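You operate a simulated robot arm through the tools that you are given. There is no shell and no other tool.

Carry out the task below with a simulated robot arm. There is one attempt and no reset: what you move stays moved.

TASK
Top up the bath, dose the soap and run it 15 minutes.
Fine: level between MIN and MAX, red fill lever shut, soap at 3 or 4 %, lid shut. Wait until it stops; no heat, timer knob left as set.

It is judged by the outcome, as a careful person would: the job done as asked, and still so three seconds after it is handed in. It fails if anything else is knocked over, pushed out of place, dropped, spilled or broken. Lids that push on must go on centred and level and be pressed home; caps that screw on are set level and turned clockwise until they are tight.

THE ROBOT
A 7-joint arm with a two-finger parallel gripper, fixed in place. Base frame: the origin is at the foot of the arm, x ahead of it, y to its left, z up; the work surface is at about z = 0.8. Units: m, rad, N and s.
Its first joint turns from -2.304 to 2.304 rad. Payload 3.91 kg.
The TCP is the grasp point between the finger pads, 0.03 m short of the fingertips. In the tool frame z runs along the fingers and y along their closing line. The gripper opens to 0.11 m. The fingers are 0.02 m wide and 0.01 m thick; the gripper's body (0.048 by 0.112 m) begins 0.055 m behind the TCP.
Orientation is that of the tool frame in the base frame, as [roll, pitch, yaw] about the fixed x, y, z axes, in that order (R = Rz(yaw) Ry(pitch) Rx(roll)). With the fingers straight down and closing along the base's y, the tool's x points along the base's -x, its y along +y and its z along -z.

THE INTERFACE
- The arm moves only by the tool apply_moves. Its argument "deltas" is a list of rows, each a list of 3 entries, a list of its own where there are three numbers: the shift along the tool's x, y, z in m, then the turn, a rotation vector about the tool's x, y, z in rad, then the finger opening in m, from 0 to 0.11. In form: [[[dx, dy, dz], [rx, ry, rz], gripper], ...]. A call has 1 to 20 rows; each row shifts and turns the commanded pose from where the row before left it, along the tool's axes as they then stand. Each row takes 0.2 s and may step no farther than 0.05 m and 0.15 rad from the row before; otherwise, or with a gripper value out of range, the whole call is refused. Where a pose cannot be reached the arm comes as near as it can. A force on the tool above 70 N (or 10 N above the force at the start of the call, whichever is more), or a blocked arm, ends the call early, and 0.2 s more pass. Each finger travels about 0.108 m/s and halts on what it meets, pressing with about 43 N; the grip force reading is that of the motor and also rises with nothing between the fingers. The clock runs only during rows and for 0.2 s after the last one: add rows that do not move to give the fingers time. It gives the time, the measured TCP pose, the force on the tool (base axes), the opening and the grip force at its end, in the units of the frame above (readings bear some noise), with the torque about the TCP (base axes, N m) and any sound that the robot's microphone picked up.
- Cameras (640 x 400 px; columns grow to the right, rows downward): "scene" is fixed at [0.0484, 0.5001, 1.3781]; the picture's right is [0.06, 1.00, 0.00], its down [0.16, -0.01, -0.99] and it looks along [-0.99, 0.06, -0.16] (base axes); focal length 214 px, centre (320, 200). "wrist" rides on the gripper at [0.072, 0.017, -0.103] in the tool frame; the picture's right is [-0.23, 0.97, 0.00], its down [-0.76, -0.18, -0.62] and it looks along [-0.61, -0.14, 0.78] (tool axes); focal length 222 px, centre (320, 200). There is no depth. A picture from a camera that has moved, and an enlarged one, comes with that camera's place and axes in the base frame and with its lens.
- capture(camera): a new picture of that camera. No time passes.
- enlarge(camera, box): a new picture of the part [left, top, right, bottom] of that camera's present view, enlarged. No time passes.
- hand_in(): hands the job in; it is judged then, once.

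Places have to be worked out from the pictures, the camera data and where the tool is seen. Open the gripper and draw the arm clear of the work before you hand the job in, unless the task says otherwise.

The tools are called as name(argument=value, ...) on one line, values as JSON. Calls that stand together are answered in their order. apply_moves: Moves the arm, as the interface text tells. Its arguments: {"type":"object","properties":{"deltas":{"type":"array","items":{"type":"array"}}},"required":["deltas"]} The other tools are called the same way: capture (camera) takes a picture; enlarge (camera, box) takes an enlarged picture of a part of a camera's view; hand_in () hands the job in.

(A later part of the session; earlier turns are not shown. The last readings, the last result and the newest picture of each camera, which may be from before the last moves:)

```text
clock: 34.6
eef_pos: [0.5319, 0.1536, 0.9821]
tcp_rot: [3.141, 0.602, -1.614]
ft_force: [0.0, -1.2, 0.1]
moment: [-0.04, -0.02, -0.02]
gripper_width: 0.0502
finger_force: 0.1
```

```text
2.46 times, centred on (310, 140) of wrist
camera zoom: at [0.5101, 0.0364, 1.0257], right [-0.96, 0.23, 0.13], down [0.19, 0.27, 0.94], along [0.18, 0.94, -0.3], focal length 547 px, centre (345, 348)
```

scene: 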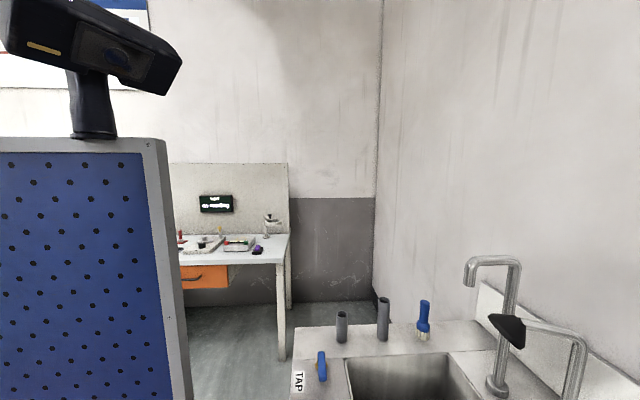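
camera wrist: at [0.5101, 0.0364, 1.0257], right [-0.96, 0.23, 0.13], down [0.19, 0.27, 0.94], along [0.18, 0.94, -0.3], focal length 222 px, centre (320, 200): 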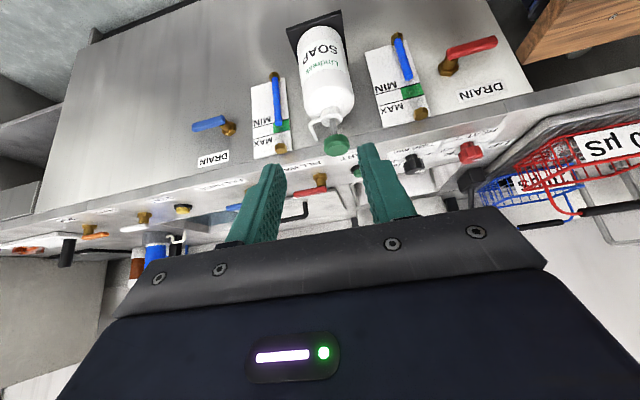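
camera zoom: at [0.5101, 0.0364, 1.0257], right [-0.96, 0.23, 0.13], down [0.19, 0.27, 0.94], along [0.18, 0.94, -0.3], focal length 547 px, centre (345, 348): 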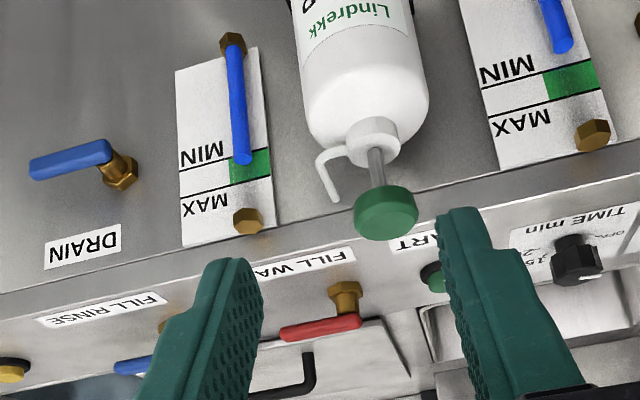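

The blue column is just below MIN (about z 0.674 versus MIN 0.680, MAX 0.711), so it needs about 2 cm more. I'll go back to the lever by the same route.

apply_moves(deltas=[[[-0.03, 0, -0.02], [0, 0, 0], 0.05], [[-0.03, 0, -0.02], [0, 0, 0], 0.05], [[-0.03, 0, -0.02], [0, 0.15, 0], 0.05], [[-0.02, 0, -0.02], [0, 0.15, 0], 0.05], [[-0.02, 0, -0.02], [0, 0.15, 0], 0.05], [[-0.02, 0, -0.02], [0, 0.15, 0], 0.05], [[0, 0, 0], [0, 0, 0.14], 0.05], [[0, 0, 0], [0, 0, 0.14], 0.05], [[0, 0, 0], [0, 0, 0.14], 0.05], [[0, 0, 0], [0, 0, 0.14], 0.05], [[0, 0, 0], [0, 0, 0.14], 0.05], [[0, 0, 0], [0, 0, 0.14], 0.05], [[0, 0, 0], [0, 0, 0.14], 0.05], [[0, 0, 0], [0, 0, 0.14], 0.05], [[0, 0, 0], [0, 0, 0.14], 0.05], [[0, 0, 0], [0, 0, 0.14], 0.05], [[0, 0, 0], [0, 0, 0.15], 0.05]])

apply_moves(deltas=[[[-0.013, 0.0375, 0.0188], [0, 0, 0], 0.05], [[-0.013, 0.0375, 0.0188], [0, 0, 0], 0.05], [[-0.013, 0.0375, 0.0188], [0, 0, 0], 0.05], [[-0.013, 0.0375, 0.0188], [0, 0, 0], 0.05], [[-0.013, 0.0375, 0.0188], [0, 0, 0], 0.05], [[-0.013, 0.0375, 0.0188], [0, 0, 0], 0.05], [[-0.013, 0.0375, 0.0188], [0, 0, 0], 0.05], [[-0.013, 0.0375, 0.0188], [0, 0, 0], 0.05], [[0, 0, 0], [0, 0, 0], 0.05]])

capture(camera="wrist")

```text
clock: 38.2
eef_pos: [0.5355, 0.2308, 1.1571]
tcp_rot: [3.14, 0.0, 3.116]
ft_force: [0.6, -0.3, 0.3]
moment: [-0.01, 0.04, -0.02]
gripper_width: 0.0499
finger_force: 0.0
```

```text
clock: 40.2
eef_pos: [0.646, 0.5294, 1.0086]
tcp_rot: [3.138, -0.001, 3.117]
ft_force: [-1.0, -0.7, 1.2]
moment: [0.01, -0.01, 0.02]
gripper_width: 0.0501
finger_force: 0.1
```

```text
taken
camera wrist: at [0.5747, 0.548, 1.1113], right [0.25, 0.97, 0.0], down [0.76, -0.2, 0.62], along [0.6, -0.15, -0.78], focal length 222 px, centre (320, 200)
```

wrist: 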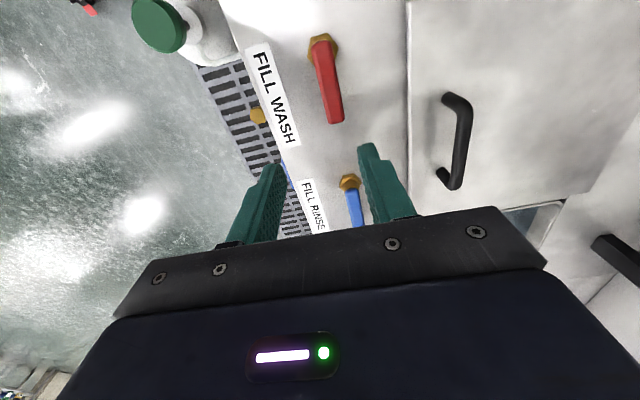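

I'm 1.7 cm short in y; I'll correct, descend and straddle the lever again.

apply_moves(deltas=[[[0, 0.0167, 0], [0, 0, -0.022], 0.05], [[0, 0, 0.04], [0, 0, 0], 0.05], [[0, 0, 0.04], [0, 0, 0], 0.05], [[0, 0, 0.04], [0, 0, 0], 0.05], [[0, 0, 0.02], [0, 0, 0], 0.05], [[0, 0, 0.02], [0, 0, 0], 0.05], [[0, 0, 0], [0, 0, 0], 0.03], [[0, 0, 0], [0, 0, 0], 0.03]])

capture(camera="wrist")

```text
clock: 42.0
eef_pos: [0.6472, 0.5474, 0.8476]
tcp_rot: [3.139, 0.001, 3.14]
ft_force: [-0.1, 1.0, 0.3]
moment: [0.04, -0.01, 0.01]
gripper_width: 0.0299
finger_force: 0.1
```

```text
taken
camera wrist: at [0.5755, 0.5637, 0.9498], right [0.23, 0.97, 0.0], down [0.76, -0.18, 0.62], along [0.61, -0.14, -0.78], focal length 222 px, centre (320, 200)
```

wrist: 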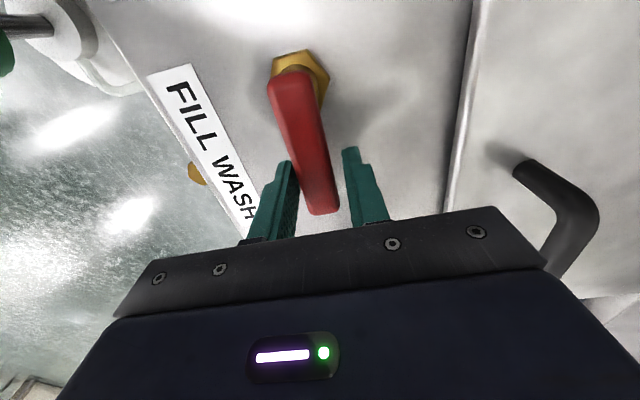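

Straddled again. I'll turn it open to the same 1.06 rad as before and look at the bath waterline.

apply_moves(deltas=[[[0.0005, 0.0072, 0], [0, 0, -0.15], 0.03], [[0.0005, 0.0072, 0], [0, 0, -0.15], 0.03], [[0.0005, 0.0072, 0], [0, 0, -0.15], 0.03], [[0.0005, 0.0072, 0], [0, 0, -0.15], 0.03], [[0.0005, 0.0072, 0], [0, 0, -0.15], 0.03], [[0.0005, 0.0072, 0], [0, 0, -0.15], 0.03], [[0.0005, 0.0072, 0], [0, 0, -0.155], 0.03]])

enlarge(camera="wrist", box=[460, 0, 640, 280])

```text
refused: row 7 steps farther than a row can; nothing moved
```

```text
1.43 times, centred on (550, 140) of wrist
camera zoom: at [0.5755, 0.5637, 0.9498], right [0.23, 0.97, 0.0], down [0.76, -0.18, 0.62], along [0.61, -0.14, -0.78], focal length 317 px, centre (-9, 286)
```

zoom: 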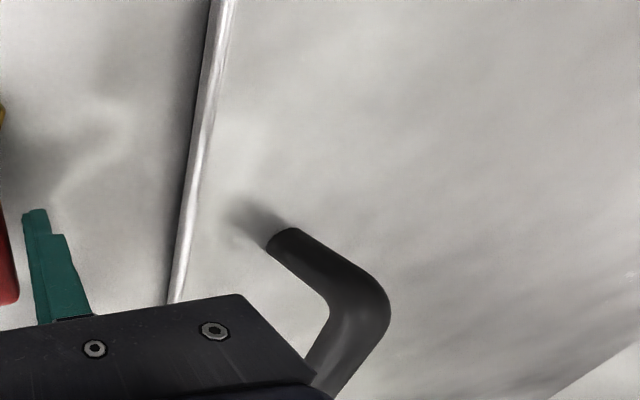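

The call was refused for a step slightly over 0.15 rad; nothing moved. I'll repeat it within the limits.

apply_moves(deltas=[[[0.0005, 0.0072, 0], [0, 0, -0.15], 0.03], [[0.0005, 0.0072, 0], [0, 0, -0.15], 0.03], [[0.0005, 0.0072, 0], [0, 0, -0.15], 0.03], [[0.0005, 0.0072, 0], [0, 0, -0.15], 0.03], [[0.0005, 0.0072, 0], [0, 0, -0.15], 0.03], [[0.0005, 0.0072, 0], [0, 0, -0.15], 0.03], [[0.0005, 0.0072, 0], [0, 0, -0.15], 0.03]])

enlarge(camera="wrist", box=[460, 0, 640, 280])

capture(camera="wrist")

```text
clock: 43.6
eef_pos: [0.6238, 0.5879, 0.8477]
tcp_rot: [3.139, 0.003, -2.09]
ft_force: [1.8, -1.0, -1.3]
moment: [-0.01, -0.04, -0.05]
gripper_width: 0.0308
finger_force: 1.2
```

```text
1.43 times, centred on (550, 140) of wrist
camera zoom: at [0.5742, 0.5339, 0.9499], right [-0.73, 0.68, 0.0], down [0.53, 0.57, 0.62], along [0.42, 0.46, -0.78], focal length 317 px, centre (-9, 286)
```

zoom: 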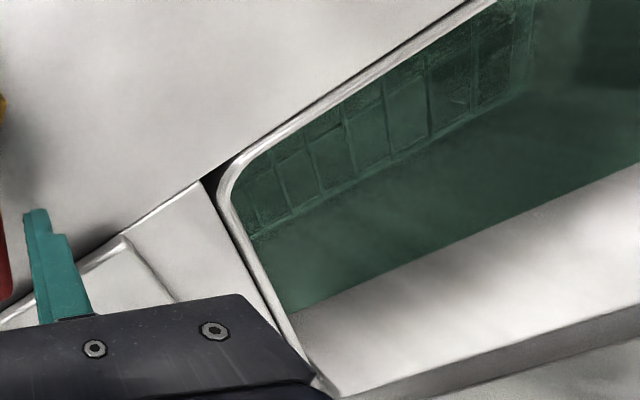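

```text
taken
camera wrist: at [0.5742, 0.5339, 0.9499], right [-0.73, 0.68, 0.0], down [0.53, 0.57, 0.62], along [0.42, 0.46, -0.78], focal length 222 px, centre (320, 200)
```

wrist: 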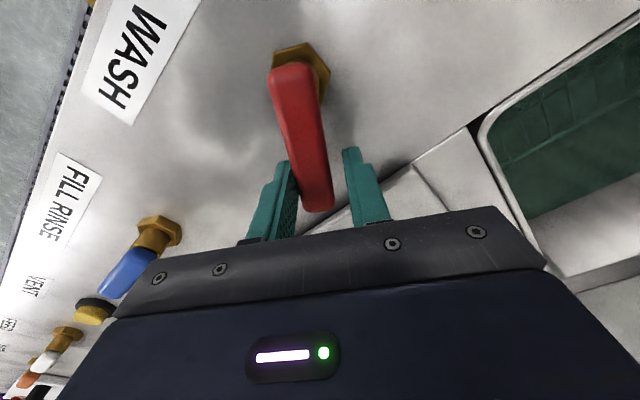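

Waterline has moved up as predicted (about z 0.68 now). I'll hold 0.6 s more, then grip and turn the lever shut, aiming for mid-band.

apply_moves(deltas=[[[0, 0, 0], [0, 0, 0], 0.03], [[0, 0, 0], [0, 0, 0], 0.03], [[0, 0, 0], [0, 0, 0], 0.024], [[0.0005, -0.0072, 0], [0, 0, 0.15], 0.02], [[0.0005, -0.0072, 0], [0, 0, 0.15], 0.02], [[0.0005, -0.0072, 0], [0, 0, 0.15], 0.02], [[0.0005, -0.0072, 0], [0, 0, 0.15], 0.02], [[0.0005, -0.0072, 0], [0, 0, 0.15], 0.02], [[0.0005, -0.0072, 0], [0, 0, 0.15], 0.02], [[0.0005, -0.0072, 0], [0, 0, 0.15], 0.02], [[0, -0.001, 0], [0, 0, 0.02], 0.02]])

capture(camera="wrist")

```text
clock: 46.0
eef_pos: [0.6487, 0.5457, 0.8467]
tcp_rot: [3.139, 0.002, 3.116]
ft_force: [33.2, -12.5, 6.2]
moment: [-0.24, -0.23, 0.96]
gripper_width: 0.0222
finger_force: 44.8
```

```text
taken
camera wrist: at [0.578, 0.5632, 0.9501], right [0.25, 0.97, 0.0], down [0.76, -0.2, 0.62], along [0.6, -0.15, -0.78], focal length 222 px, centre (320, 200)
```

wrist: 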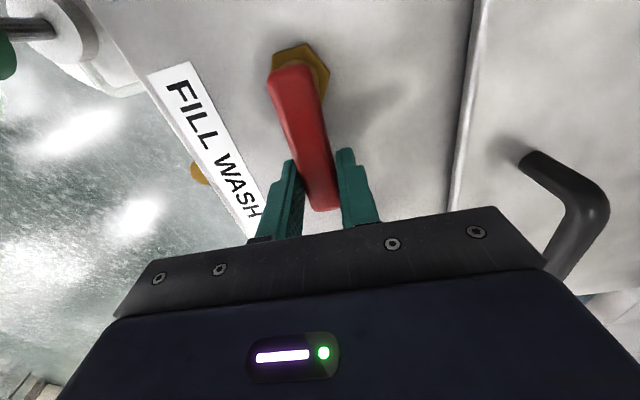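

The lever is back against its stop. I'll release, lift, and retreat the same way to read the gauge, keeping the tool on the way to the soap pump.

apply_moves(deltas=[[[0, 0, 0], [0, 0, 0], 0.05], [[0, 0, 0], [0, 0, 0], 0.05], [[0, 0, -0.03], [0, 0, 0], 0.05], [[0, 0, -0.04], [0, 0, 0], 0.05], [[0, 0, -0.04], [0, 0, 0], 0.05], [[0, 0, -0.04], [0, 0, 0], 0.05], [[0.013, -0.0375, -0.0188], [0, 0, 0], 0.05], [[0.013, -0.0375, -0.0188], [0, 0, 0], 0.05], [[0.013, -0.0375, -0.0188], [0, 0, 0], 0.05], [[0.013, -0.0375, -0.0188], [0, 0, 0], 0.05], [[0.013, -0.0375, -0.0188], [0, 0, 0], 0.05], [[0.013, -0.0375, -0.0188], [0, 0, 0], 0.05], [[0.013, -0.0375, -0.0188], [0, 0, 0], 0.05], [[0.013, -0.0375, -0.0188], [0, 0, 0], 0.05]])

apply_moves(deltas=[[[0, 0, 0], [0, 0, -0.14], 0.05], [[0, 0, 0], [0, 0, -0.14], 0.05], [[0, 0, 0], [0, 0, -0.14], 0.05], [[0, 0, 0], [0, 0, -0.14], 0.05], [[0, 0, 0], [0, 0, -0.14], 0.05], [[0, 0, 0], [0, 0, -0.14], 0.05], [[0, 0, 0], [0, 0, -0.14], 0.05], [[0, 0, 0], [0, 0, -0.14], 0.05], [[0, 0, 0], [0, 0, -0.14], 0.05], [[0, 0, 0], [0, 0, -0.14], 0.05], [[0, 0, 0], [0, 0, -0.147], 0.05], [[0.02, 0, 0.02], [0, -0.15, 0], 0.05], [[0.02, 0, 0.02], [0, -0.15, 0], 0.05], [[0.02, 0, 0.02], [0, -0.15, 0], 0.05], [[0.03, 0, 0.02], [0, -0.15, 0], 0.05], [[0.03, 0, 0.02], [0, 0, 0], 0.05], [[0.03, 0, 0.02], [0, 0, 0], 0.05], [[0, 0, 0], [0, 0, 0], 0.05]])

capture(camera="wrist")

enlarge(camera="wrist", box=[350, 25, 450, 135])

```text
clock: 49.0
eef_pos: [0.5372, 0.2479, 1.1466]
tcp_rot: [3.139, 0.0, 3.122]
ft_force: [0.8, 1.2, -0.5]
moment: [-0.06, 0.01, 0.03]
gripper_width: 0.0504
finger_force: 0.0
```

```text
clock: 52.8
eef_pos: [0.5336, 0.1525, 0.9819]
tcp_rot: [-3.14, 0.602, -1.617]
ft_force: [-0.1, -0.1, 0.4]
moment: [0.02, 0.0, -0.03]
gripper_width: 0.05
finger_force: 0.0
```

```text
taken
camera wrist: at [0.5113, 0.0353, 1.0251], right [-0.96, 0.23, 0.13], down [0.19, 0.27, 0.94], along [0.18, 0.94, -0.3], focal length 222 px, centre (320, 200)
```

wrist: 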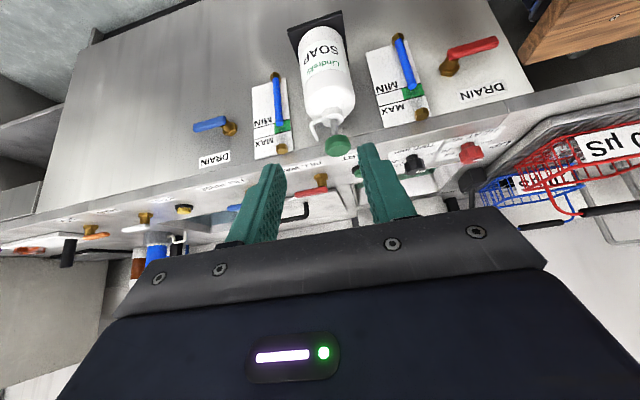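

```text
3.64 times, centred on (400, 80) of wrist
camera zoom: at [0.5113, 0.0353, 1.0251], right [-0.96, 0.23, 0.13], down [0.19, 0.27, 0.94], along [0.18, 0.94, -0.3], focal length 808 px, centre (29, 636)
```

zoom: 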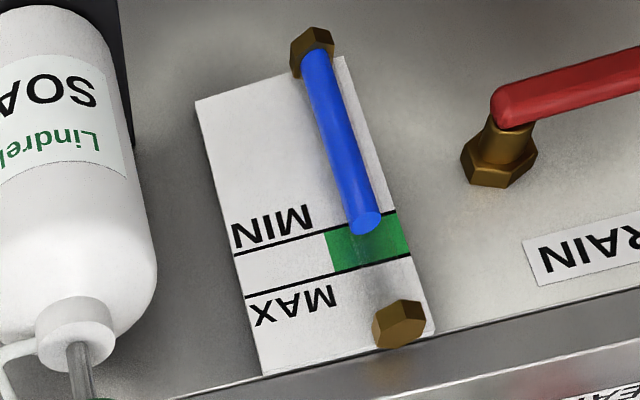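

The column now ends inside the green MIN–MAX band (about z 0.695), so the level is good. Next I'll bring the tool straight down with closed fingers above the green pump cap at about (0.533, 0.388).

apply_moves(deltas=[[[-0.03, 0, -0.02], [0, 0, 0], 0.04], [[-0.03, 0, -0.02], [0, 0, 0], 0.02], [[-0.03, 0, -0.02], [0, 0.15, 0], 0.0], [[-0.02, 0, -0.02], [0, 0.15, 0], 0.0], [[-0.02, 0, -0.02], [0, 0.15, 0], 0.0], [[-0.02, 0, -0.02], [0, 0.152, 0], 0.0]])

apply_moves(deltas=[[[-0.02, 0, -0.01], [0, 0.148, 0], 0.0], [[0, 0, 0], [0, 0, 0], 0.0]])

```text
refused: row 6 steps farther than a row can; nothing moved
```

```text
clock: 53.4
eef_pos: [0.5324, 0.1633, 1.0015]
tcp_rot: [3.14, 0.454, -1.617]
ft_force: [0.3, -0.4, -0.3]
moment: [-0.02, 0.04, 0.0]
gripper_width: 0.0
finger_force: 37.9
```

One call was refused (step limit), so only the small move ran. I'll finish straightening the tool and move over the pump cap.

apply_moves(deltas=[[[-0.01, 0, -0.02], [0, 0.15, 0], 0.0], [[-0.01, 0, -0.02], [0, 0.15, 0], 0.0], [[-0.01, 0, -0.02], [0, 0.149, 0], 0.0], [[-0.04, 0, 0], [0, 0, 0.03], 0.0], [[-0.04, 0, 0], [0, 0, 0], 0.0], [[-0.04, 0, 0], [0, 0, 0], 0.0], [[0, 0, 0], [0, 0, 0], 0.0]])

capture(camera="wrist")

```text
clock: 55.0
eef_pos: [0.5428, 0.2928, 1.0658]
tcp_rot: [3.141, 0.005, -1.647]
ft_force: [0.7, -0.1, 1.6]
moment: [-0.01, -0.01, 0.01]
gripper_width: 0.0001
finger_force: 37.5
```

```text
taken
camera wrist: at [0.5212, 0.2216, 1.1694], right [-0.95, 0.3, 0.0], down [0.23, 0.74, 0.63], along [0.19, 0.6, -0.78], focal length 222 px, centre (320, 200)
```

wrist: 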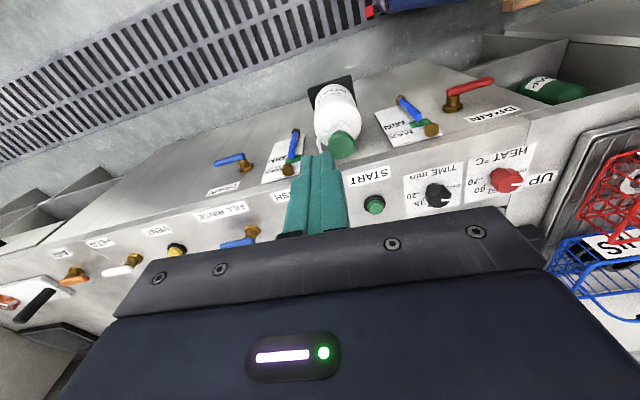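

The cap is at about (0.536, 0.390). I'll fix the yaw, move above it, and descend to 4 cm over it, then take a look.

apply_moves(deltas=[[[0, 0, 0], [0, 0, -0.075], 0.0], [[-0.048, 0.004, 0.0], [0, 0, 0], 0.0], [[-0.048, 0.003, 0.0], [0, 0, 0], 0.0], [[0, 0, 0.044], [0, 0, 0], 0.0], [[0, 0, 0.044], [0, 0, 0], 0.0], [[0, 0, 0.044], [0, 0, 0], 0.0], [[0, 0, 0.03], [0, 0, 0], 0.0], [[0, 0, 0], [0, 0, 0], 0.0]])

capture(camera="wrist")

```text
clock: 56.8
eef_pos: [0.5345, 0.3927, 0.9065]
tcp_rot: [3.14, 0.005, -1.571]
ft_force: [-0.4, 0.0, -0.8]
moment: [0.0, 0.0, 0.0]
gripper_width: 0.0001
finger_force: 37.9
```

```text
taken
camera wrist: at [0.5185, 0.3191, 1.0085], right [-0.97, 0.23, 0.0], down [0.18, 0.76, 0.63], along [0.14, 0.61, -0.78], focal length 222 px, centre (320, 200)
```

wrist: 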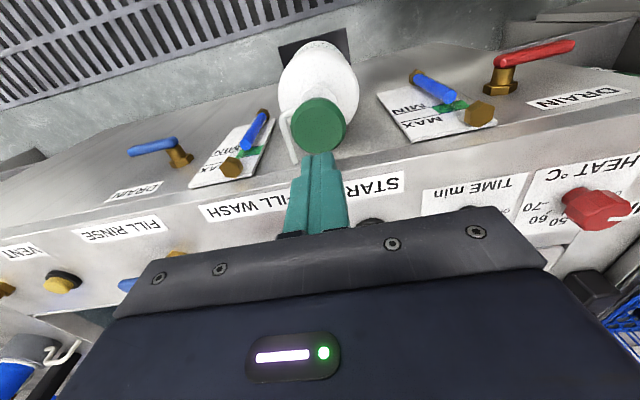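

Tip is nearly over the cap's centre (0.533, 0.386). I'll shift 6 mm and descend toward contact in small steps.

apply_moves(deltas=[[[0.006, 0.001, 0.02], [0, 0, 0], 0.0], [[0, 0, 0.02], [0, 0, 0], 0.0], [[0, 0, 0.005], [0, 0, 0], 0.0], [[0, 0, 0.005], [0, 0, 0], 0.0], [[0, 0, 0.005], [0, 0, 0], 0.0]])

capture(camera="wrist")

```text
clock: 58.0
eef_pos: [0.5335, 0.3846, 0.8511]
tcp_rot: [-3.14, 0.004, -1.571]
ft_force: [1.0, 2.0, 6.2]
moment: [0.02, -0.07, 0.0]
gripper_width: 0.0
finger_force: 37.4
```

```text
taken
camera wrist: at [0.518, 0.3118, 0.9535], right [-0.97, 0.23, 0.0], down [0.18, 0.76, 0.63], along [0.14, 0.61, -0.78], focal length 222 px, centre (320, 200)
```

wrist: 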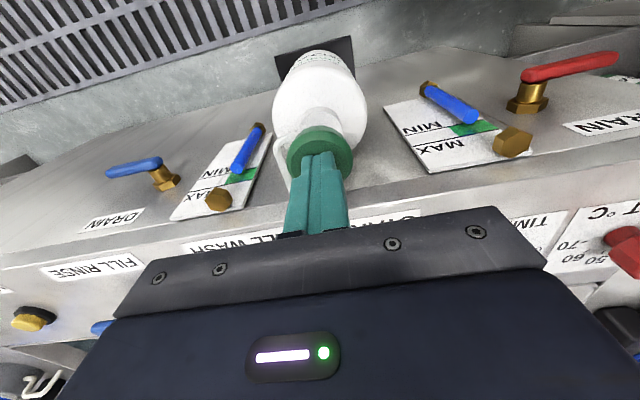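

Contact at tip z≈0.82 (6 N), centred on the cap. I'll press further in 5 mm steps to find the stroke.

apply_moves(deltas=[[[0, 0, 0.005], [0, 0, 0], 0.0], [[0, 0, 0.005], [0, 0, 0], 0.0]])

apply_moves(deltas=[[[0, 0, 0.005], [0, 0, 0], 0.0], [[0, 0, 0.005], [0, 0, 0], 0.0]])

```text
clock: 58.6
eef_pos: [0.5337, 0.3854, 0.8398]
tcp_rot: [3.141, 0.004, -1.57]
ft_force: [1.3, 3.7, 10.8]
moment: [-0.04, -0.02, 0.04]
gripper_width: 0.0
finger_force: 37.5
```

```text
clock: 59.4
eef_pos: [0.5337, 0.3842, 0.8369]
tcp_rot: [-3.137, 0.007, -1.571]
ft_force: [-8.1, -15.3, 45.8]
moment: [-0.6, 0.25, 0.01]
gripper_width: 0.0
finger_force: 38.5
stopped in row 2: the force on the tool passed its limit at 71 N (the readings are from after the stop); the commanded pose is now the measured one
```

The pump bottomed out after about a 15 mm stroke. I'll raise slowly to let it spring back, then go up to read the SOAP display.

apply_moves(deltas=[[[0, 0, -0.01], [0, 0, 0], 0.0], [[0, 0, -0.01], [0, 0, 0], 0.0], [[0, 0, -0.02], [0, 0, 0], 0.0], [[0, 0, -0.04], [0, 0, 0], 0.0], [[0, 0, -0.04], [0, 0, 0], 0.0], [[0, 0, -0.04], [0, 0, 0], 0.0], [[0, 0, -0.04], [0, 0, 0], 0.0], [[0, 0, -0.04], [0, 0, 0], 0.0], [[0, 0.03, -0.03], [0, -0.15, 0], 0.0], [[0, 0.03, -0.02], [0, -0.15, 0], 0.0], [[0, 0.03, -0.02], [0, -0.15, 0], 0.0], [[0, 0.03, -0.02], [0, -0.15, 0], 0.0], [[0, 0, 0], [-0.068, 0, -0.073], 0.0], [[0, 0, 0], [-0.068, 0, -0.073], 0.0], [[0, 0, 0], [-0.068, 0, -0.073], 0.0], [[0, 0, 0], [0, 0, 0], 0.0]])

capture(camera="wrist")

```text
clock: 62.8
eef_pos: [0.415, 0.3658, 1.1597]
tcp_rot: [3.095, 0.61, -1.303]
ft_force: [0.1, -0.7, -0.1]
moment: [0.01, 0.0, 0.02]
gripper_width: 0.0
finger_force: 37.7
```

```text
taken
camera wrist: at [0.4351, 0.2471, 1.2033], right [-0.98, -0.11, 0.17], down [0.13, 0.32, 0.94], along [-0.15, 0.94, -0.3], focal length 222 px, centre (320, 200)
```

wrist: 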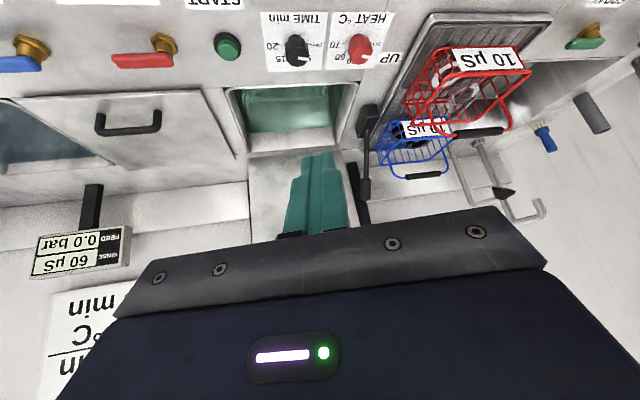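

The display is hidden behind the gripper from here. I'll raise the arm and tilt further up.

apply_moves(deltas=[[[-0.022, 0, -0.033], [0, -0.1, 0], 0.0], [[-0.024, 0, -0.031], [0, -0.1, 0], 0.0], [[-0.026, 0, -0.028], [0, -0.1, 0], 0.0], [[0, 0, 0], [0, 0, 0], 0.0]])

capture(camera="wrist")

```text
clock: 63.8
eef_pos: [0.419, 0.3618, 1.2767]
tcp_rot: [3.078, 0.911, -1.324]
ft_force: [0.5, -0.7, 0.3]
moment: [0.01, 0.01, 0.02]
gripper_width: 0.0
finger_force: 37.4
```

```text
taken
camera wrist: at [0.4404, 0.2352, 1.2838], right [-0.96, -0.15, 0.22], down [0.21, 0.04, 0.98], along [-0.15, 0.99, 0.0], focal length 222 px, centre (320, 200)
```

wrist: 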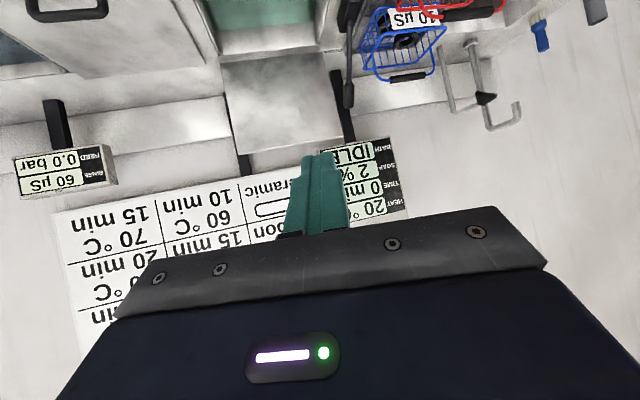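

enlarge(camera="wrist", box=[310, 130, 430, 230])

enlarge(camera="wrist", box=[200, 0, 380, 170])

enlarge(camera="wrist", box=[40, 160, 340, 340])

```text
4.00 times, centred on (370, 180) of wrist
camera zoom: at [0.4404, 0.2352, 1.2838], right [-0.96, -0.15, 0.22], down [0.21, 0.04, 0.98], along [-0.15, 0.99, 0.0], focal length 888 px, centre (120, 280)
```

zoom: 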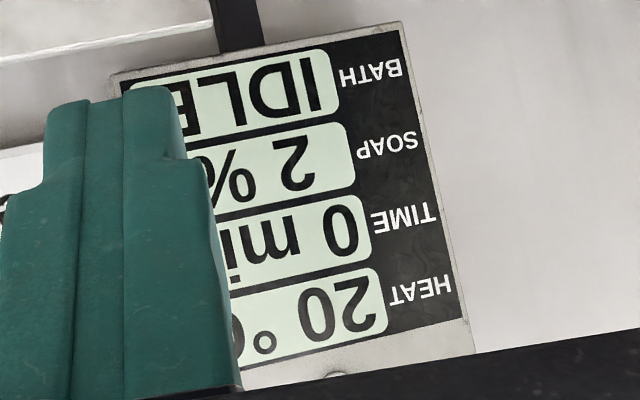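

```text
2.35 times, centred on (290, 85) of wrist
camera zoom: at [0.4404, 0.2352, 1.2838], right [-0.96, -0.15, 0.22], down [0.21, 0.04, 0.98], along [-0.15, 0.99, 0.0], focal length 523 px, centre (391, 471)
```

zoom: 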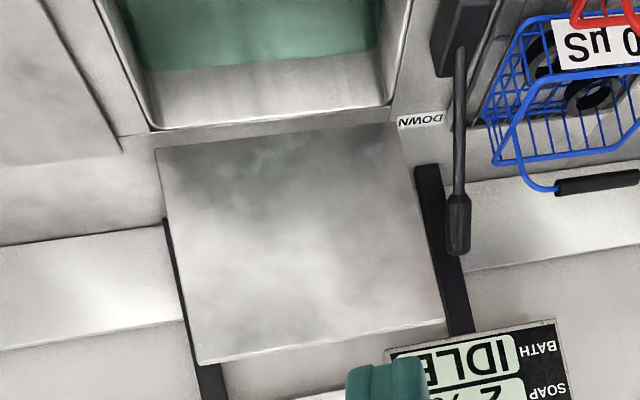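

```text
2.13 times, centred on (190, 250) of wrist
camera zoom: at [0.4404, 0.2352, 1.2838], right [-0.96, -0.15, 0.22], down [0.21, 0.04, 0.98], along [-0.15, 0.99, 0.0], focal length 474 px, centre (597, 93)
```

zoom: 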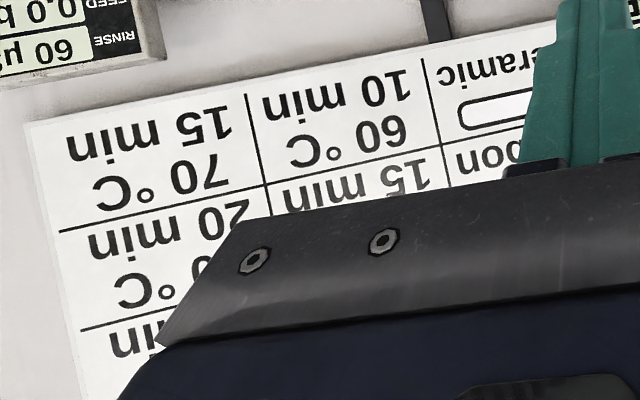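

Display: IDLE, SOAP 2 %, TIME 0 min, HEAT 20 °C — the water diluted it and one press brought it to 2 %. I'll return to the pump for another press.

apply_moves(deltas=[[[0, 0, 0], [0, 0.1, 0], 0.0], [[0.026, 0, 0.028], [0, 0.1, 0], 0.0], [[0.024, 0, 0.031], [0, 0.1, 0], 0.0], [[0.022, 0, 0.033], [0, 0, 0], 0.0], [[0, 0, 0], [0.068, 0, 0.073], 0.0], [[0, 0, 0], [0.068, 0, 0.073], 0.0], [[0, 0, 0], [0.068, 0, 0.073], 0.0], [[0, 0, 0], [0, 0.15, 0], 0.0], [[0, -0.03, 0.02], [0, 0.15, 0], 0.0], [[0, -0.03, 0.02], [0, 0.15, 0], 0.0], [[0, -0.03, 0.02], [0, 0.15, 0], 0.0], [[0, -0.03, 0.03], [0, 0, 0], 0.0], [[0, 0, 0.0], [0, 0, 0], 0.0]])

```text
clock: 66.6
eef_pos: [0.5319, 0.3834, 1.072]
tcp_rot: [-3.138, 0.005, -1.571]
ft_force: [0.2, 0.6, 0.3]
moment: [0.0, -0.02, -0.01]
gripper_width: 0.0
finger_force: 37.4
```

Back over the pump at (0.532, 0.383). Descending and pressing one full stroke again, then raising.

apply_moves(deltas=[[[-0.001, -0.001, 0.042], [0, 0, 0], 0.0], [[0, 0, 0.042], [0, 0, 0], 0.0], [[0, 0, 0.042], [0, 0, 0], 0.0], [[0, 0, 0.042], [0, 0, 0], 0.0], [[0, 0, 0.042], [0, 0, 0], 0.0], [[0, 0, 0.01], [0, 0, 0], 0.0], [[0, 0, 0.005], [0, 0, 0], 0.0], [[0, 0, 0.005], [0, 0, 0], 0.0], [[0, 0, 0.005], [0, 0, 0], 0.0]])

apply_moves(deltas=[[[0, 0, 0.004], [0, 0, 0], 0.0]])

```text
clock: 68.6
eef_pos: [0.5362, 0.3864, 0.8379]
tcp_rot: [-3.137, 0.006, -1.57]
ft_force: [-0.7, 2.9, 11.8]
moment: [-0.04, 0.04, -0.07]
gripper_width: 0.0001
finger_force: 37.5
```

```text
clock: 69.0
eef_pos: [0.5348, 0.3864, 0.8362]
tcp_rot: [-3.136, 0.008, -1.571]
ft_force: [-7.9, -1.5, 44.1]
moment: [-0.2, 0.26, -0.16]
gripper_width: 0.0001
finger_force: 37.1
```

Bottomed out at 44 N without tripping. Raise and go read the display.

apply_moves(deltas=[[[0, 0, -0.01], [0, 0, 0], 0.0], [[0, 0, -0.01], [0, 0, 0], 0.0], [[0, 0, -0.02], [0, 0, 0], 0.0], [[0, 0, -0.04], [0, 0, 0], 0.0], [[0, 0, -0.04], [0, 0, 0], 0.0], [[0, 0, -0.04], [0, 0, 0], 0.0], [[0, 0, -0.04], [0, 0, 0], 0.0], [[0, 0, -0.04], [0, 0, 0], 0.0], [[0, 0.03, -0.03], [0, -0.15, 0], 0.0], [[0, 0.03, -0.02], [0, -0.15, 0], 0.0], [[0, 0.03, -0.02], [0, -0.15, 0], 0.0], [[0, 0.03, -0.02], [0, -0.15, 0], 0.0], [[0, 0, 0], [-0.034, 0, -0.037], 0.0], [[-0.022, 0, -0.033], [0, -0.1, 0], 0.0], [[-0.024, 0, -0.031], [0, -0.1, 0], 0.0], [[-0.026, 0, -0.028], [0, -0.1, 0], 0.0], [[0, 0, 0], [0, 0, 0], 0.0]])

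capture(camera="wrist")

enlarge(camera="wrist", box=[350, 110, 490, 230])

```text
clock: 72.6
eef_pos: [0.413, 0.363, 1.2779]
tcp_rot: [3.137, 0.907, -1.528]
ft_force: [-0.1, -0.9, 0.8]
moment: [0.01, 0.01, 0.0]
gripper_width: 0.0
finger_force: 37.7
```

```text
taken
camera wrist: at [0.4036, 0.2364, 1.2836], right [-0.98, 0.09, 0.18], down [0.18, -0.01, 0.98], along [0.09, 1.0, 0.0], focal length 222 px, centre (320, 200)
```

wrist: 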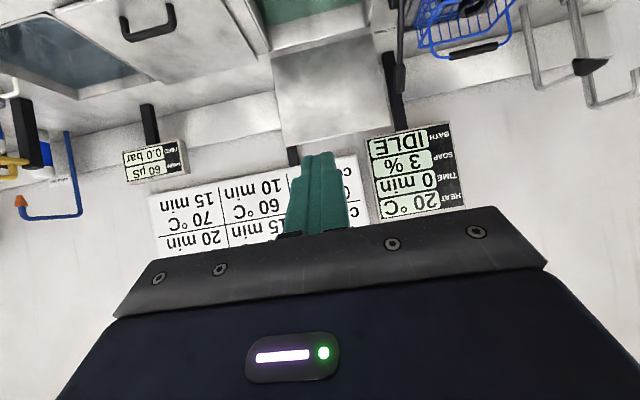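

```text
3.33 times, centred on (420, 170) of wrist
camera zoom: at [0.4036, 0.2364, 1.2836], right [-0.98, 0.09, 0.18], down [0.18, -0.01, 0.98], along [0.09, 1.0, 0.0], focal length 740 px, centre (-13, 300)
```

zoom: 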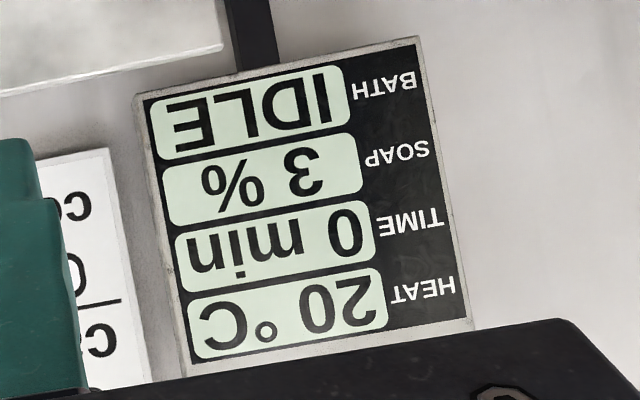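

SOAP now reads 3 %. Next is the lid: I'll bring the tool straight down with fingers closing along y and move toward the lid's right edge at a safe height to view it side-on.

apply_moves(deltas=[[[0, 0, 0], [0, 0.15, 0], 0.0], [[0, 0, 0], [0, 0.15, 0], 0.0], [[0, 0, 0], [0, 0.15, 0], 0.0], [[0, 0, 0], [0, 0.15, 0], 0.0], [[0, 0, 0], [0, 0.15, 0], 0.0], [[0, 0, 0], [0, 0.15, 0], 0.0], [[0, 0, 0], [0, 0, 0.145], 0.0], [[0, 0, 0], [0, 0, 0.145], 0.0], [[0, 0, 0], [0, 0, 0.145], 0.0], [[0, 0, 0], [0, 0, 0.145], 0.0], [[0, 0, 0], [0, 0, 0.145], 0.0], [[0, 0, 0], [0, 0, 0.145], 0.0], [[0, 0, 0], [0, 0, 0.145], 0.0], [[0, 0, 0], [0, 0, 0.145], 0.0], [[0, 0, 0], [0, 0, 0.145], 0.0], [[0, 0, 0], [0, 0, 0.145], 0.0], [[0, 0, 0], [0, 0, 0.145], 0.0], [[0, 0, 0], [0, 0, 0], 0.0]])

apply_moves(deltas=[[[0.02, 0.04, 0.004], [0, 0, 0], 0.0], [[0.02, 0.04, 0.004], [0, 0, 0], 0.0], [[0.02, 0.04, 0.004], [0, 0, 0], 0.0], [[0.02, 0.04, 0.004], [0, 0, 0], 0.0], [[0.02, 0.04, 0.004], [0, 0, 0], 0.0], [[0.02, 0.04, 0.004], [0, 0, 0], 0.0], [[0.02, 0.04, 0.004], [0, 0, 0], 0.0], [[0.02, 0.04, 0.004], [0, 0, 0], 0.0], [[0, 0, 0], [0, 0, 0], 0.0]])

capture(camera="wrist")

```text
clock: 76.4
eef_pos: [0.4145, 0.3619, 1.2768]
tcp_rot: [3.136, -0.003, -3.118]
ft_force: [0.4, 0.8, -0.8]
moment: [0.01, 0.0, -0.01]
gripper_width: 0.0001
finger_force: 37.7
```

```text
clock: 78.4
eef_pos: [0.2472, 0.6758, 1.2484]
tcp_rot: [3.135, -0.002, -3.117]
ft_force: [0.9, 0.5, 0.2]
moment: [-0.02, 0.01, -0.02]
gripper_width: 0.0
finger_force: 38.5
```

```text
taken
camera wrist: at [0.1759, 0.6895, 1.3516], right [0.2, 0.98, 0.01], down [0.77, -0.16, 0.62], along [0.61, -0.12, -0.79], focal length 222 px, centre (320, 200)
```

wrist: 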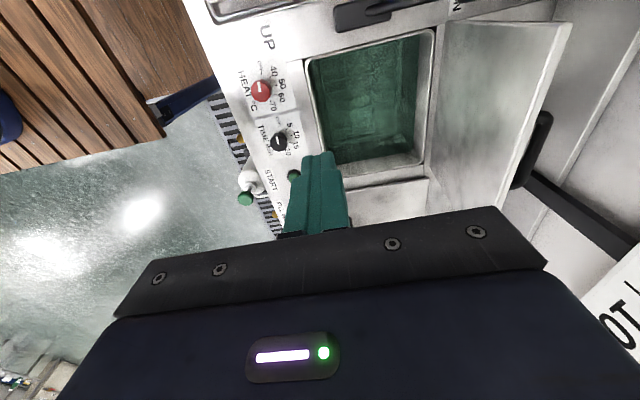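

This view shows the lid upright with a black handle on its rear (outer) face. I'll enlarge it.

enlarge(camera="wrist", box=[400, 0, 640, 260])

enlarge(camera="wrist", box=[200, 0, 460, 170])

```text
1.54 times, centred on (520, 130) of wrist
camera zoom: at [0.1759, 0.6895, 1.3516], right [0.2, 0.98, 0.01], down [0.77, -0.16, 0.62], along [0.61, -0.12, -0.79], focal length 342 px, centre (12, 308)
```

zoom: 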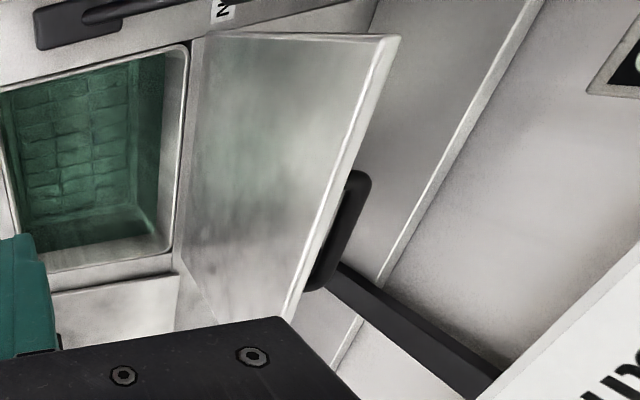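

```text
2.35 times, centred on (330, 85) of wrist
camera zoom: at [0.1759, 0.6895, 1.3516], right [0.2, 0.98, 0.01], down [0.77, -0.16, 0.62], along [0.61, -0.12, -0.79], focal length 523 px, centre (296, 471)
```

zoom: 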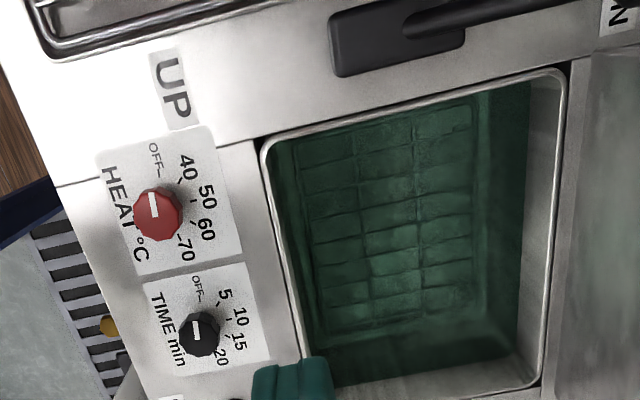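

The lid is about vertical (hinge near y≈0.93, top edge z≈1.09, x from 0.22 to ~0.55) with a handle behind at x 0.33–0.44. I'll move above its top edge at x≈0.30 with the fingers open 5 cm, to straddle it.

apply_moves(deltas=[[[0, 0, 0], [0, 0, 0.024], 0.05], [[-0.009, 0.038, 0.0], [0, 0, 0], 0.05], [[-0.009, 0.038, 0.0], [0, 0, 0], 0.05], [[-0.009, 0.038, 0.0], [0, 0, 0], 0.05], [[-0.009, 0.038, 0.0], [0, 0, 0], 0.05], [[-0.009, 0.038, 0.0], [0, 0, 0], 0.05], [[-0.008, 0.03, 0.0], [0, 0, 0], 0.05], [[0, 0, 0.0], [-0.1, 0, 0], 0.05], [[0, 0, 0.0], [-0.1, 0, 0], 0.05], [[0, 0, 0.0], [0, 0, 0], 0.05]])

capture(camera="wrist")

```text
clock: 80.6
eef_pos: [0.2978, 0.8742, 1.2402]
tcp_rot: [2.934, -0.003, 3.141]
ft_force: [-0.2, -0.3, -0.3]
moment: [-0.02, 0.0, 0.03]
gripper_width: 0.0499
finger_force: 0.0
out of reach, approached as far as the arm can: row 7
```

```text
taken
camera wrist: at [0.2265, 0.8696, 1.3447], right [0.23, 0.95, 0.2], down [0.76, -0.3, 0.57], along [0.6, 0.02, -0.8], focal length 222 px, centre (320, 200)
```

wrist: 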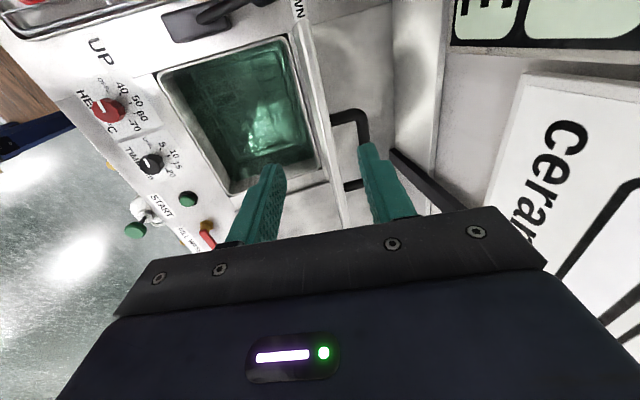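

The arm reached its limit at that height but I'm now looking down along the lid's top edge. Let me enlarge to locate the edge and handle.

enlarge(camera="wrist", box=[240, 0, 480, 230])

```text
1.74 times, centred on (360, 115) of wrist
camera zoom: at [0.2265, 0.8696, 1.3447], right [0.23, 0.95, 0.2], down [0.76, -0.3, 0.57], along [0.6, 0.02, -0.8], focal length 386 px, centre (250, 348)
```

zoom: 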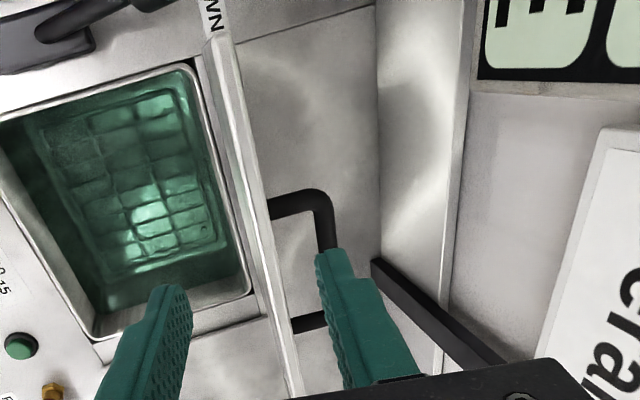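

Lid top edge is at y≈0.905, z≈1.09; handle bar stands about 5.5 cm behind it at x 0.33–0.44. I'll advance 10 cm along the tool axis and check the straddle.

apply_moves(deltas=[[[0, 0, 0.035], [0, 0, 0], 0.05], [[0, 0, 0.035], [0, 0, 0], 0.05], [[0, 0, 0.03], [0, 0, 0], 0.05], [[0, 0, 0.0], [0, 0, 0], 0.05]])

capture(camera="wrist")

enlarge(camera="wrist", box=[240, 0, 480, 230])

```text
clock: 81.6
eef_pos: [0.2961, 0.8955, 1.1391]
tcp_rot: [2.936, -0.004, -3.14]
ft_force: [0.2, -0.2, 0.4]
moment: [-0.01, -0.01, -0.01]
gripper_width: 0.0499
finger_force: 0.0
```

```text
taken
camera wrist: at [0.225, 0.8917, 1.2445], right [0.23, 0.95, 0.2], down [0.76, -0.3, 0.57], along [0.6, 0.02, -0.8], focal length 222 px, centre (320, 200)
```

wrist: 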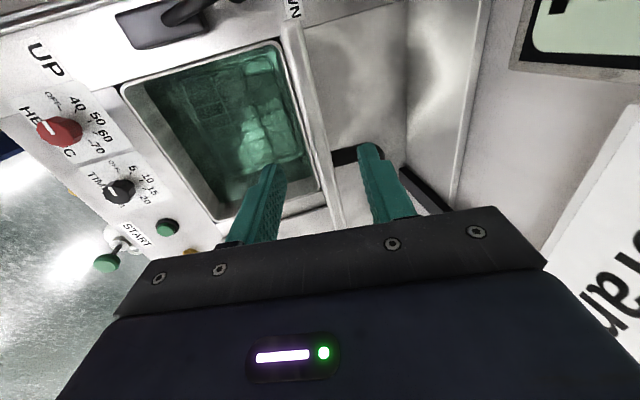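

```text
1.74 times, centred on (360, 115) of wrist
camera zoom: at [0.225, 0.8917, 1.2445], right [0.23, 0.95, 0.2], down [0.76, -0.3, 0.57], along [0.6, 0.02, -0.8], focal length 386 px, centre (250, 348)
```

zoom: 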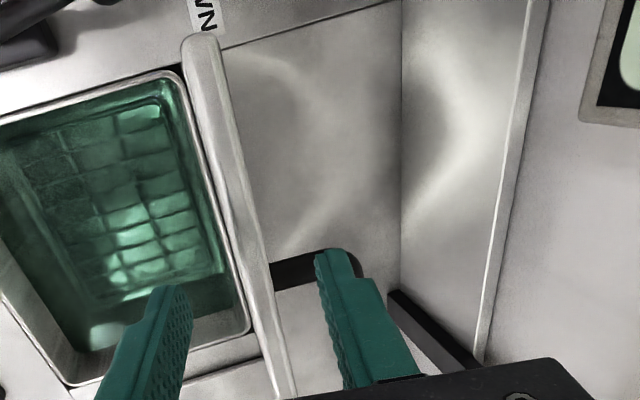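

The lid edge is well between the fingers. I'll go 7.5 cm further so the fingertips pass about 4 cm below the edge, watching force.

apply_moves(deltas=[[[0, 0, 0.025], [0, 0, 0], 0.05], [[0, 0, 0.025], [0, 0, 0], 0.05], [[0, 0, 0.025], [0, 0, 0], 0.05], [[0, 0, 0.0], [0, 0, 0], 0.05]])

capture(camera="wrist")

```text
clock: 82.6
eef_pos: [0.2962, 0.9106, 1.0666]
tcp_rot: [2.936, -0.003, -3.139]
ft_force: [0.3, 0.0, -0.6]
moment: [-0.03, -0.01, 0.02]
gripper_width: 0.0502
finger_force: 0.1
```

```text
taken
camera wrist: at [0.2251, 0.9063, 1.1717], right [0.23, 0.95, 0.2], down [0.76, -0.3, 0.57], along [0.6, 0.02, -0.8], focal length 222 px, centre (320, 200)
```

wrist: 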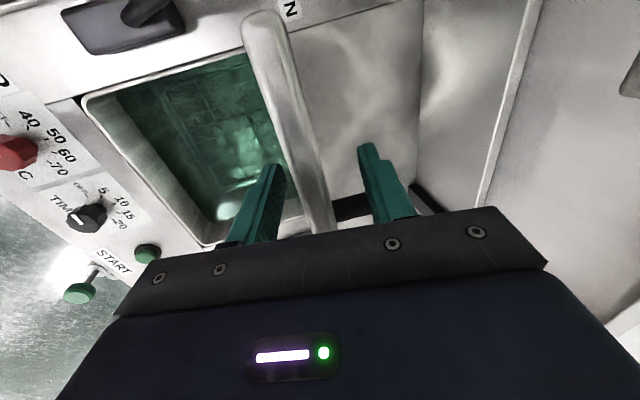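

The lid edge lies between the fingers with no contact. I'll pull forward (−y) about 5 cm with the rear finger to tip the lid a little, watching the force.

apply_moves(deltas=[[[0, -0.015, -0.001], [0, 0, 0], 0.05], [[0, -0.015, -0.002], [0, 0, 0], 0.05], [[0, -0.015, -0.002], [0, 0, 0], 0.05]])

capture(camera="wrist")

```text
clock: 83.4
eef_pos: [0.297, 0.8653, 1.0651]
tcp_rot: [2.933, -0.003, -3.141]
ft_force: [0.4, 3.0, 1.0]
moment: [-0.07, 0.01, 0.04]
gripper_width: 0.0513
finger_force: 1.4
```

```text
taken
camera wrist: at [0.2262, 0.8604, 1.1689], right [0.23, 0.95, 0.2], down [0.76, -0.3, 0.57], along [0.6, 0.02, -0.8], focal length 222 px, centre (320, 200)
```

wrist: 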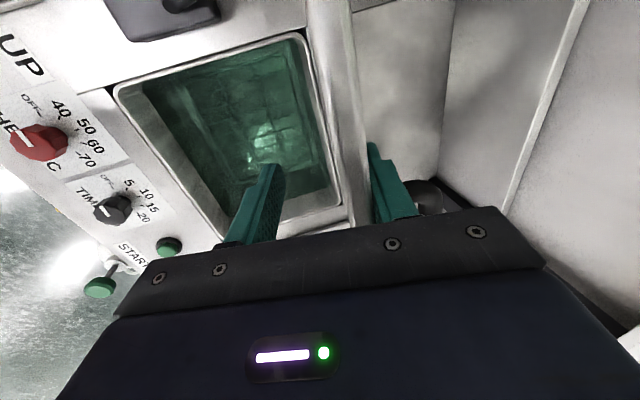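

The lid follows with only ~3 N. I'll continue along the arc about the hinge, rotating the tool with it.

apply_moves(deltas=[[[0, -0.0266, 0.0013], [-0.1, 0, 0], 0.05], [[0, -0.0266, 0.0013], [-0.1, 0, 0], 0.05], [[0, -0.0266, 0.0013], [-0.1, 0, 0], 0.05]])

capture(camera="wrist")

```text
clock: 84.2
eef_pos: [0.2979, 0.79, 1.0365]
tcp_rot: [2.635, -0.005, -3.142]
ft_force: [-0.1, 0.7, -0.7]
moment: [-0.02, 0.02, 0.0]
gripper_width: 0.0505
finger_force: 0.3
```

```text
taken
camera wrist: at [0.2257, 0.7541, 1.134], right [0.23, 0.85, 0.47], down [0.76, -0.46, 0.46], along [0.6, 0.26, -0.75], focal length 222 px, centre (320, 200)
```

wrist: 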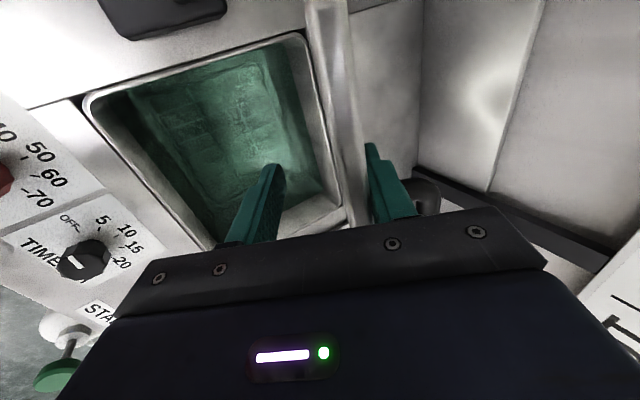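

Lid follows smoothly (about 0.5 rad forward) with hardly any force. Continue along the arc.

apply_moves(deltas=[[[0, -0.0266, 0.0013], [-0.1, 0, 0], 0.05], [[0, -0.0266, 0.0013], [-0.1, 0, 0], 0.05], [[0, -0.0266, 0.0013], [-0.1, 0, 0], 0.05], [[0, 0, 0], [0, 0, 0], 0.05]])

capture(camera="wrist")

```text
clock: 85.2
eef_pos: [0.2956, 0.7254, 0.9886]
tcp_rot: [2.335, -0.003, 3.141]
ft_force: [-0.6, 1.1, -0.1]
moment: [0.01, 0.01, -0.01]
gripper_width: 0.0499
finger_force: 0.0
```

```text
taken
camera wrist: at [0.2244, 0.6628, 1.0715], right [0.23, 0.67, 0.7], down [0.76, -0.57, 0.3], along [0.6, 0.47, -0.65], focal length 222 px, centre (320, 200)
```

wrist: 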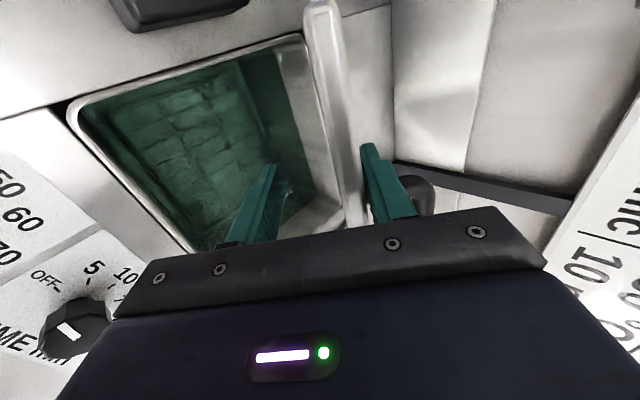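

The lid stays with the fingers and isn't slamming (hinge appears damped). I'll continue to about 1.2 rad.

apply_moves(deltas=[[[0, -0.0266, 0.0013], [-0.1, 0, 0], 0.05], [[0, -0.0266, 0.0013], [-0.1, 0, 0], 0.05], [[0, -0.0266, 0.0013], [-0.1, 0, 0], 0.05], [[0, -0.0266, 0.0013], [-0.1, 0, 0], 0.05]])

capture(camera="wrist")

```text
clock: 86.2
eef_pos: [0.2974, 0.6711, 0.9]
tcp_rot: [1.932, -0.003, -3.141]
ft_force: [-1.1, -0.6, 0.2]
moment: [-0.06, -0.02, -0.07]
gripper_width: 0.0503
finger_force: 0.0
```

```text
taken
camera wrist: at [0.2254, 0.58, 0.9524], right [0.23, 0.35, 0.91], down [0.76, -0.64, 0.05], along [0.6, 0.68, -0.41], focal length 222 px, centre (320, 200)
```

wrist: 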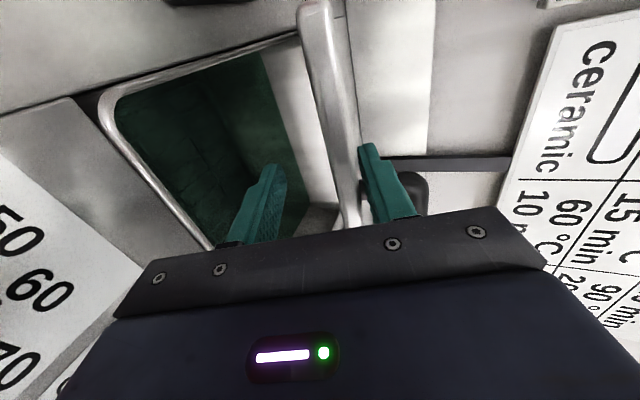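

Lid is about 1.1 rad forward, with ~0.45 rad to go. I'll hold briefly to see whether the lid stays by itself or sinks onto the lower finger.

apply_moves(deltas=[[[0, 0, 0], [0, 0, 0], 0.05], [[0, 0, 0], [0, 0, 0], 0.05], [[0, 0, 0], [0, 0, 0], 0.05], [[0, 0, 0], [0, 0, 0], 0.05]])

capture(camera="wrist")

```text
clock: 87.2
eef_pos: [0.2977, 0.6703, 0.899]
tcp_rot: [1.937, -0.004, -3.141]
ft_force: [0.4, -0.1, 0.0]
moment: [0.01, 0.02, 0.01]
gripper_width: 0.05
finger_force: 0.1
```

```text
taken
camera wrist: at [0.2259, 0.5805, 0.952], right [0.23, 0.35, 0.91], down [0.76, -0.65, 0.05], along [0.6, 0.68, -0.41], focal length 222 px, centre (320, 200)
```

wrist: 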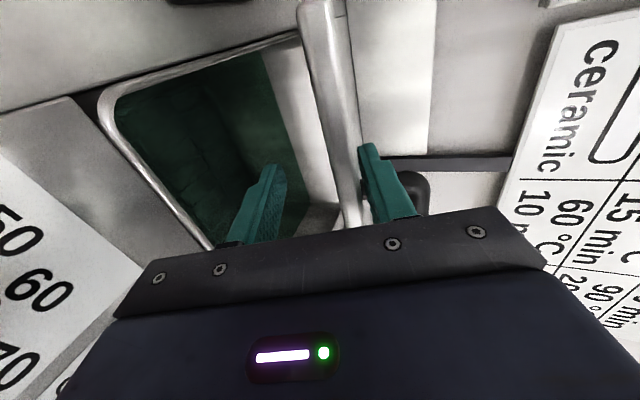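

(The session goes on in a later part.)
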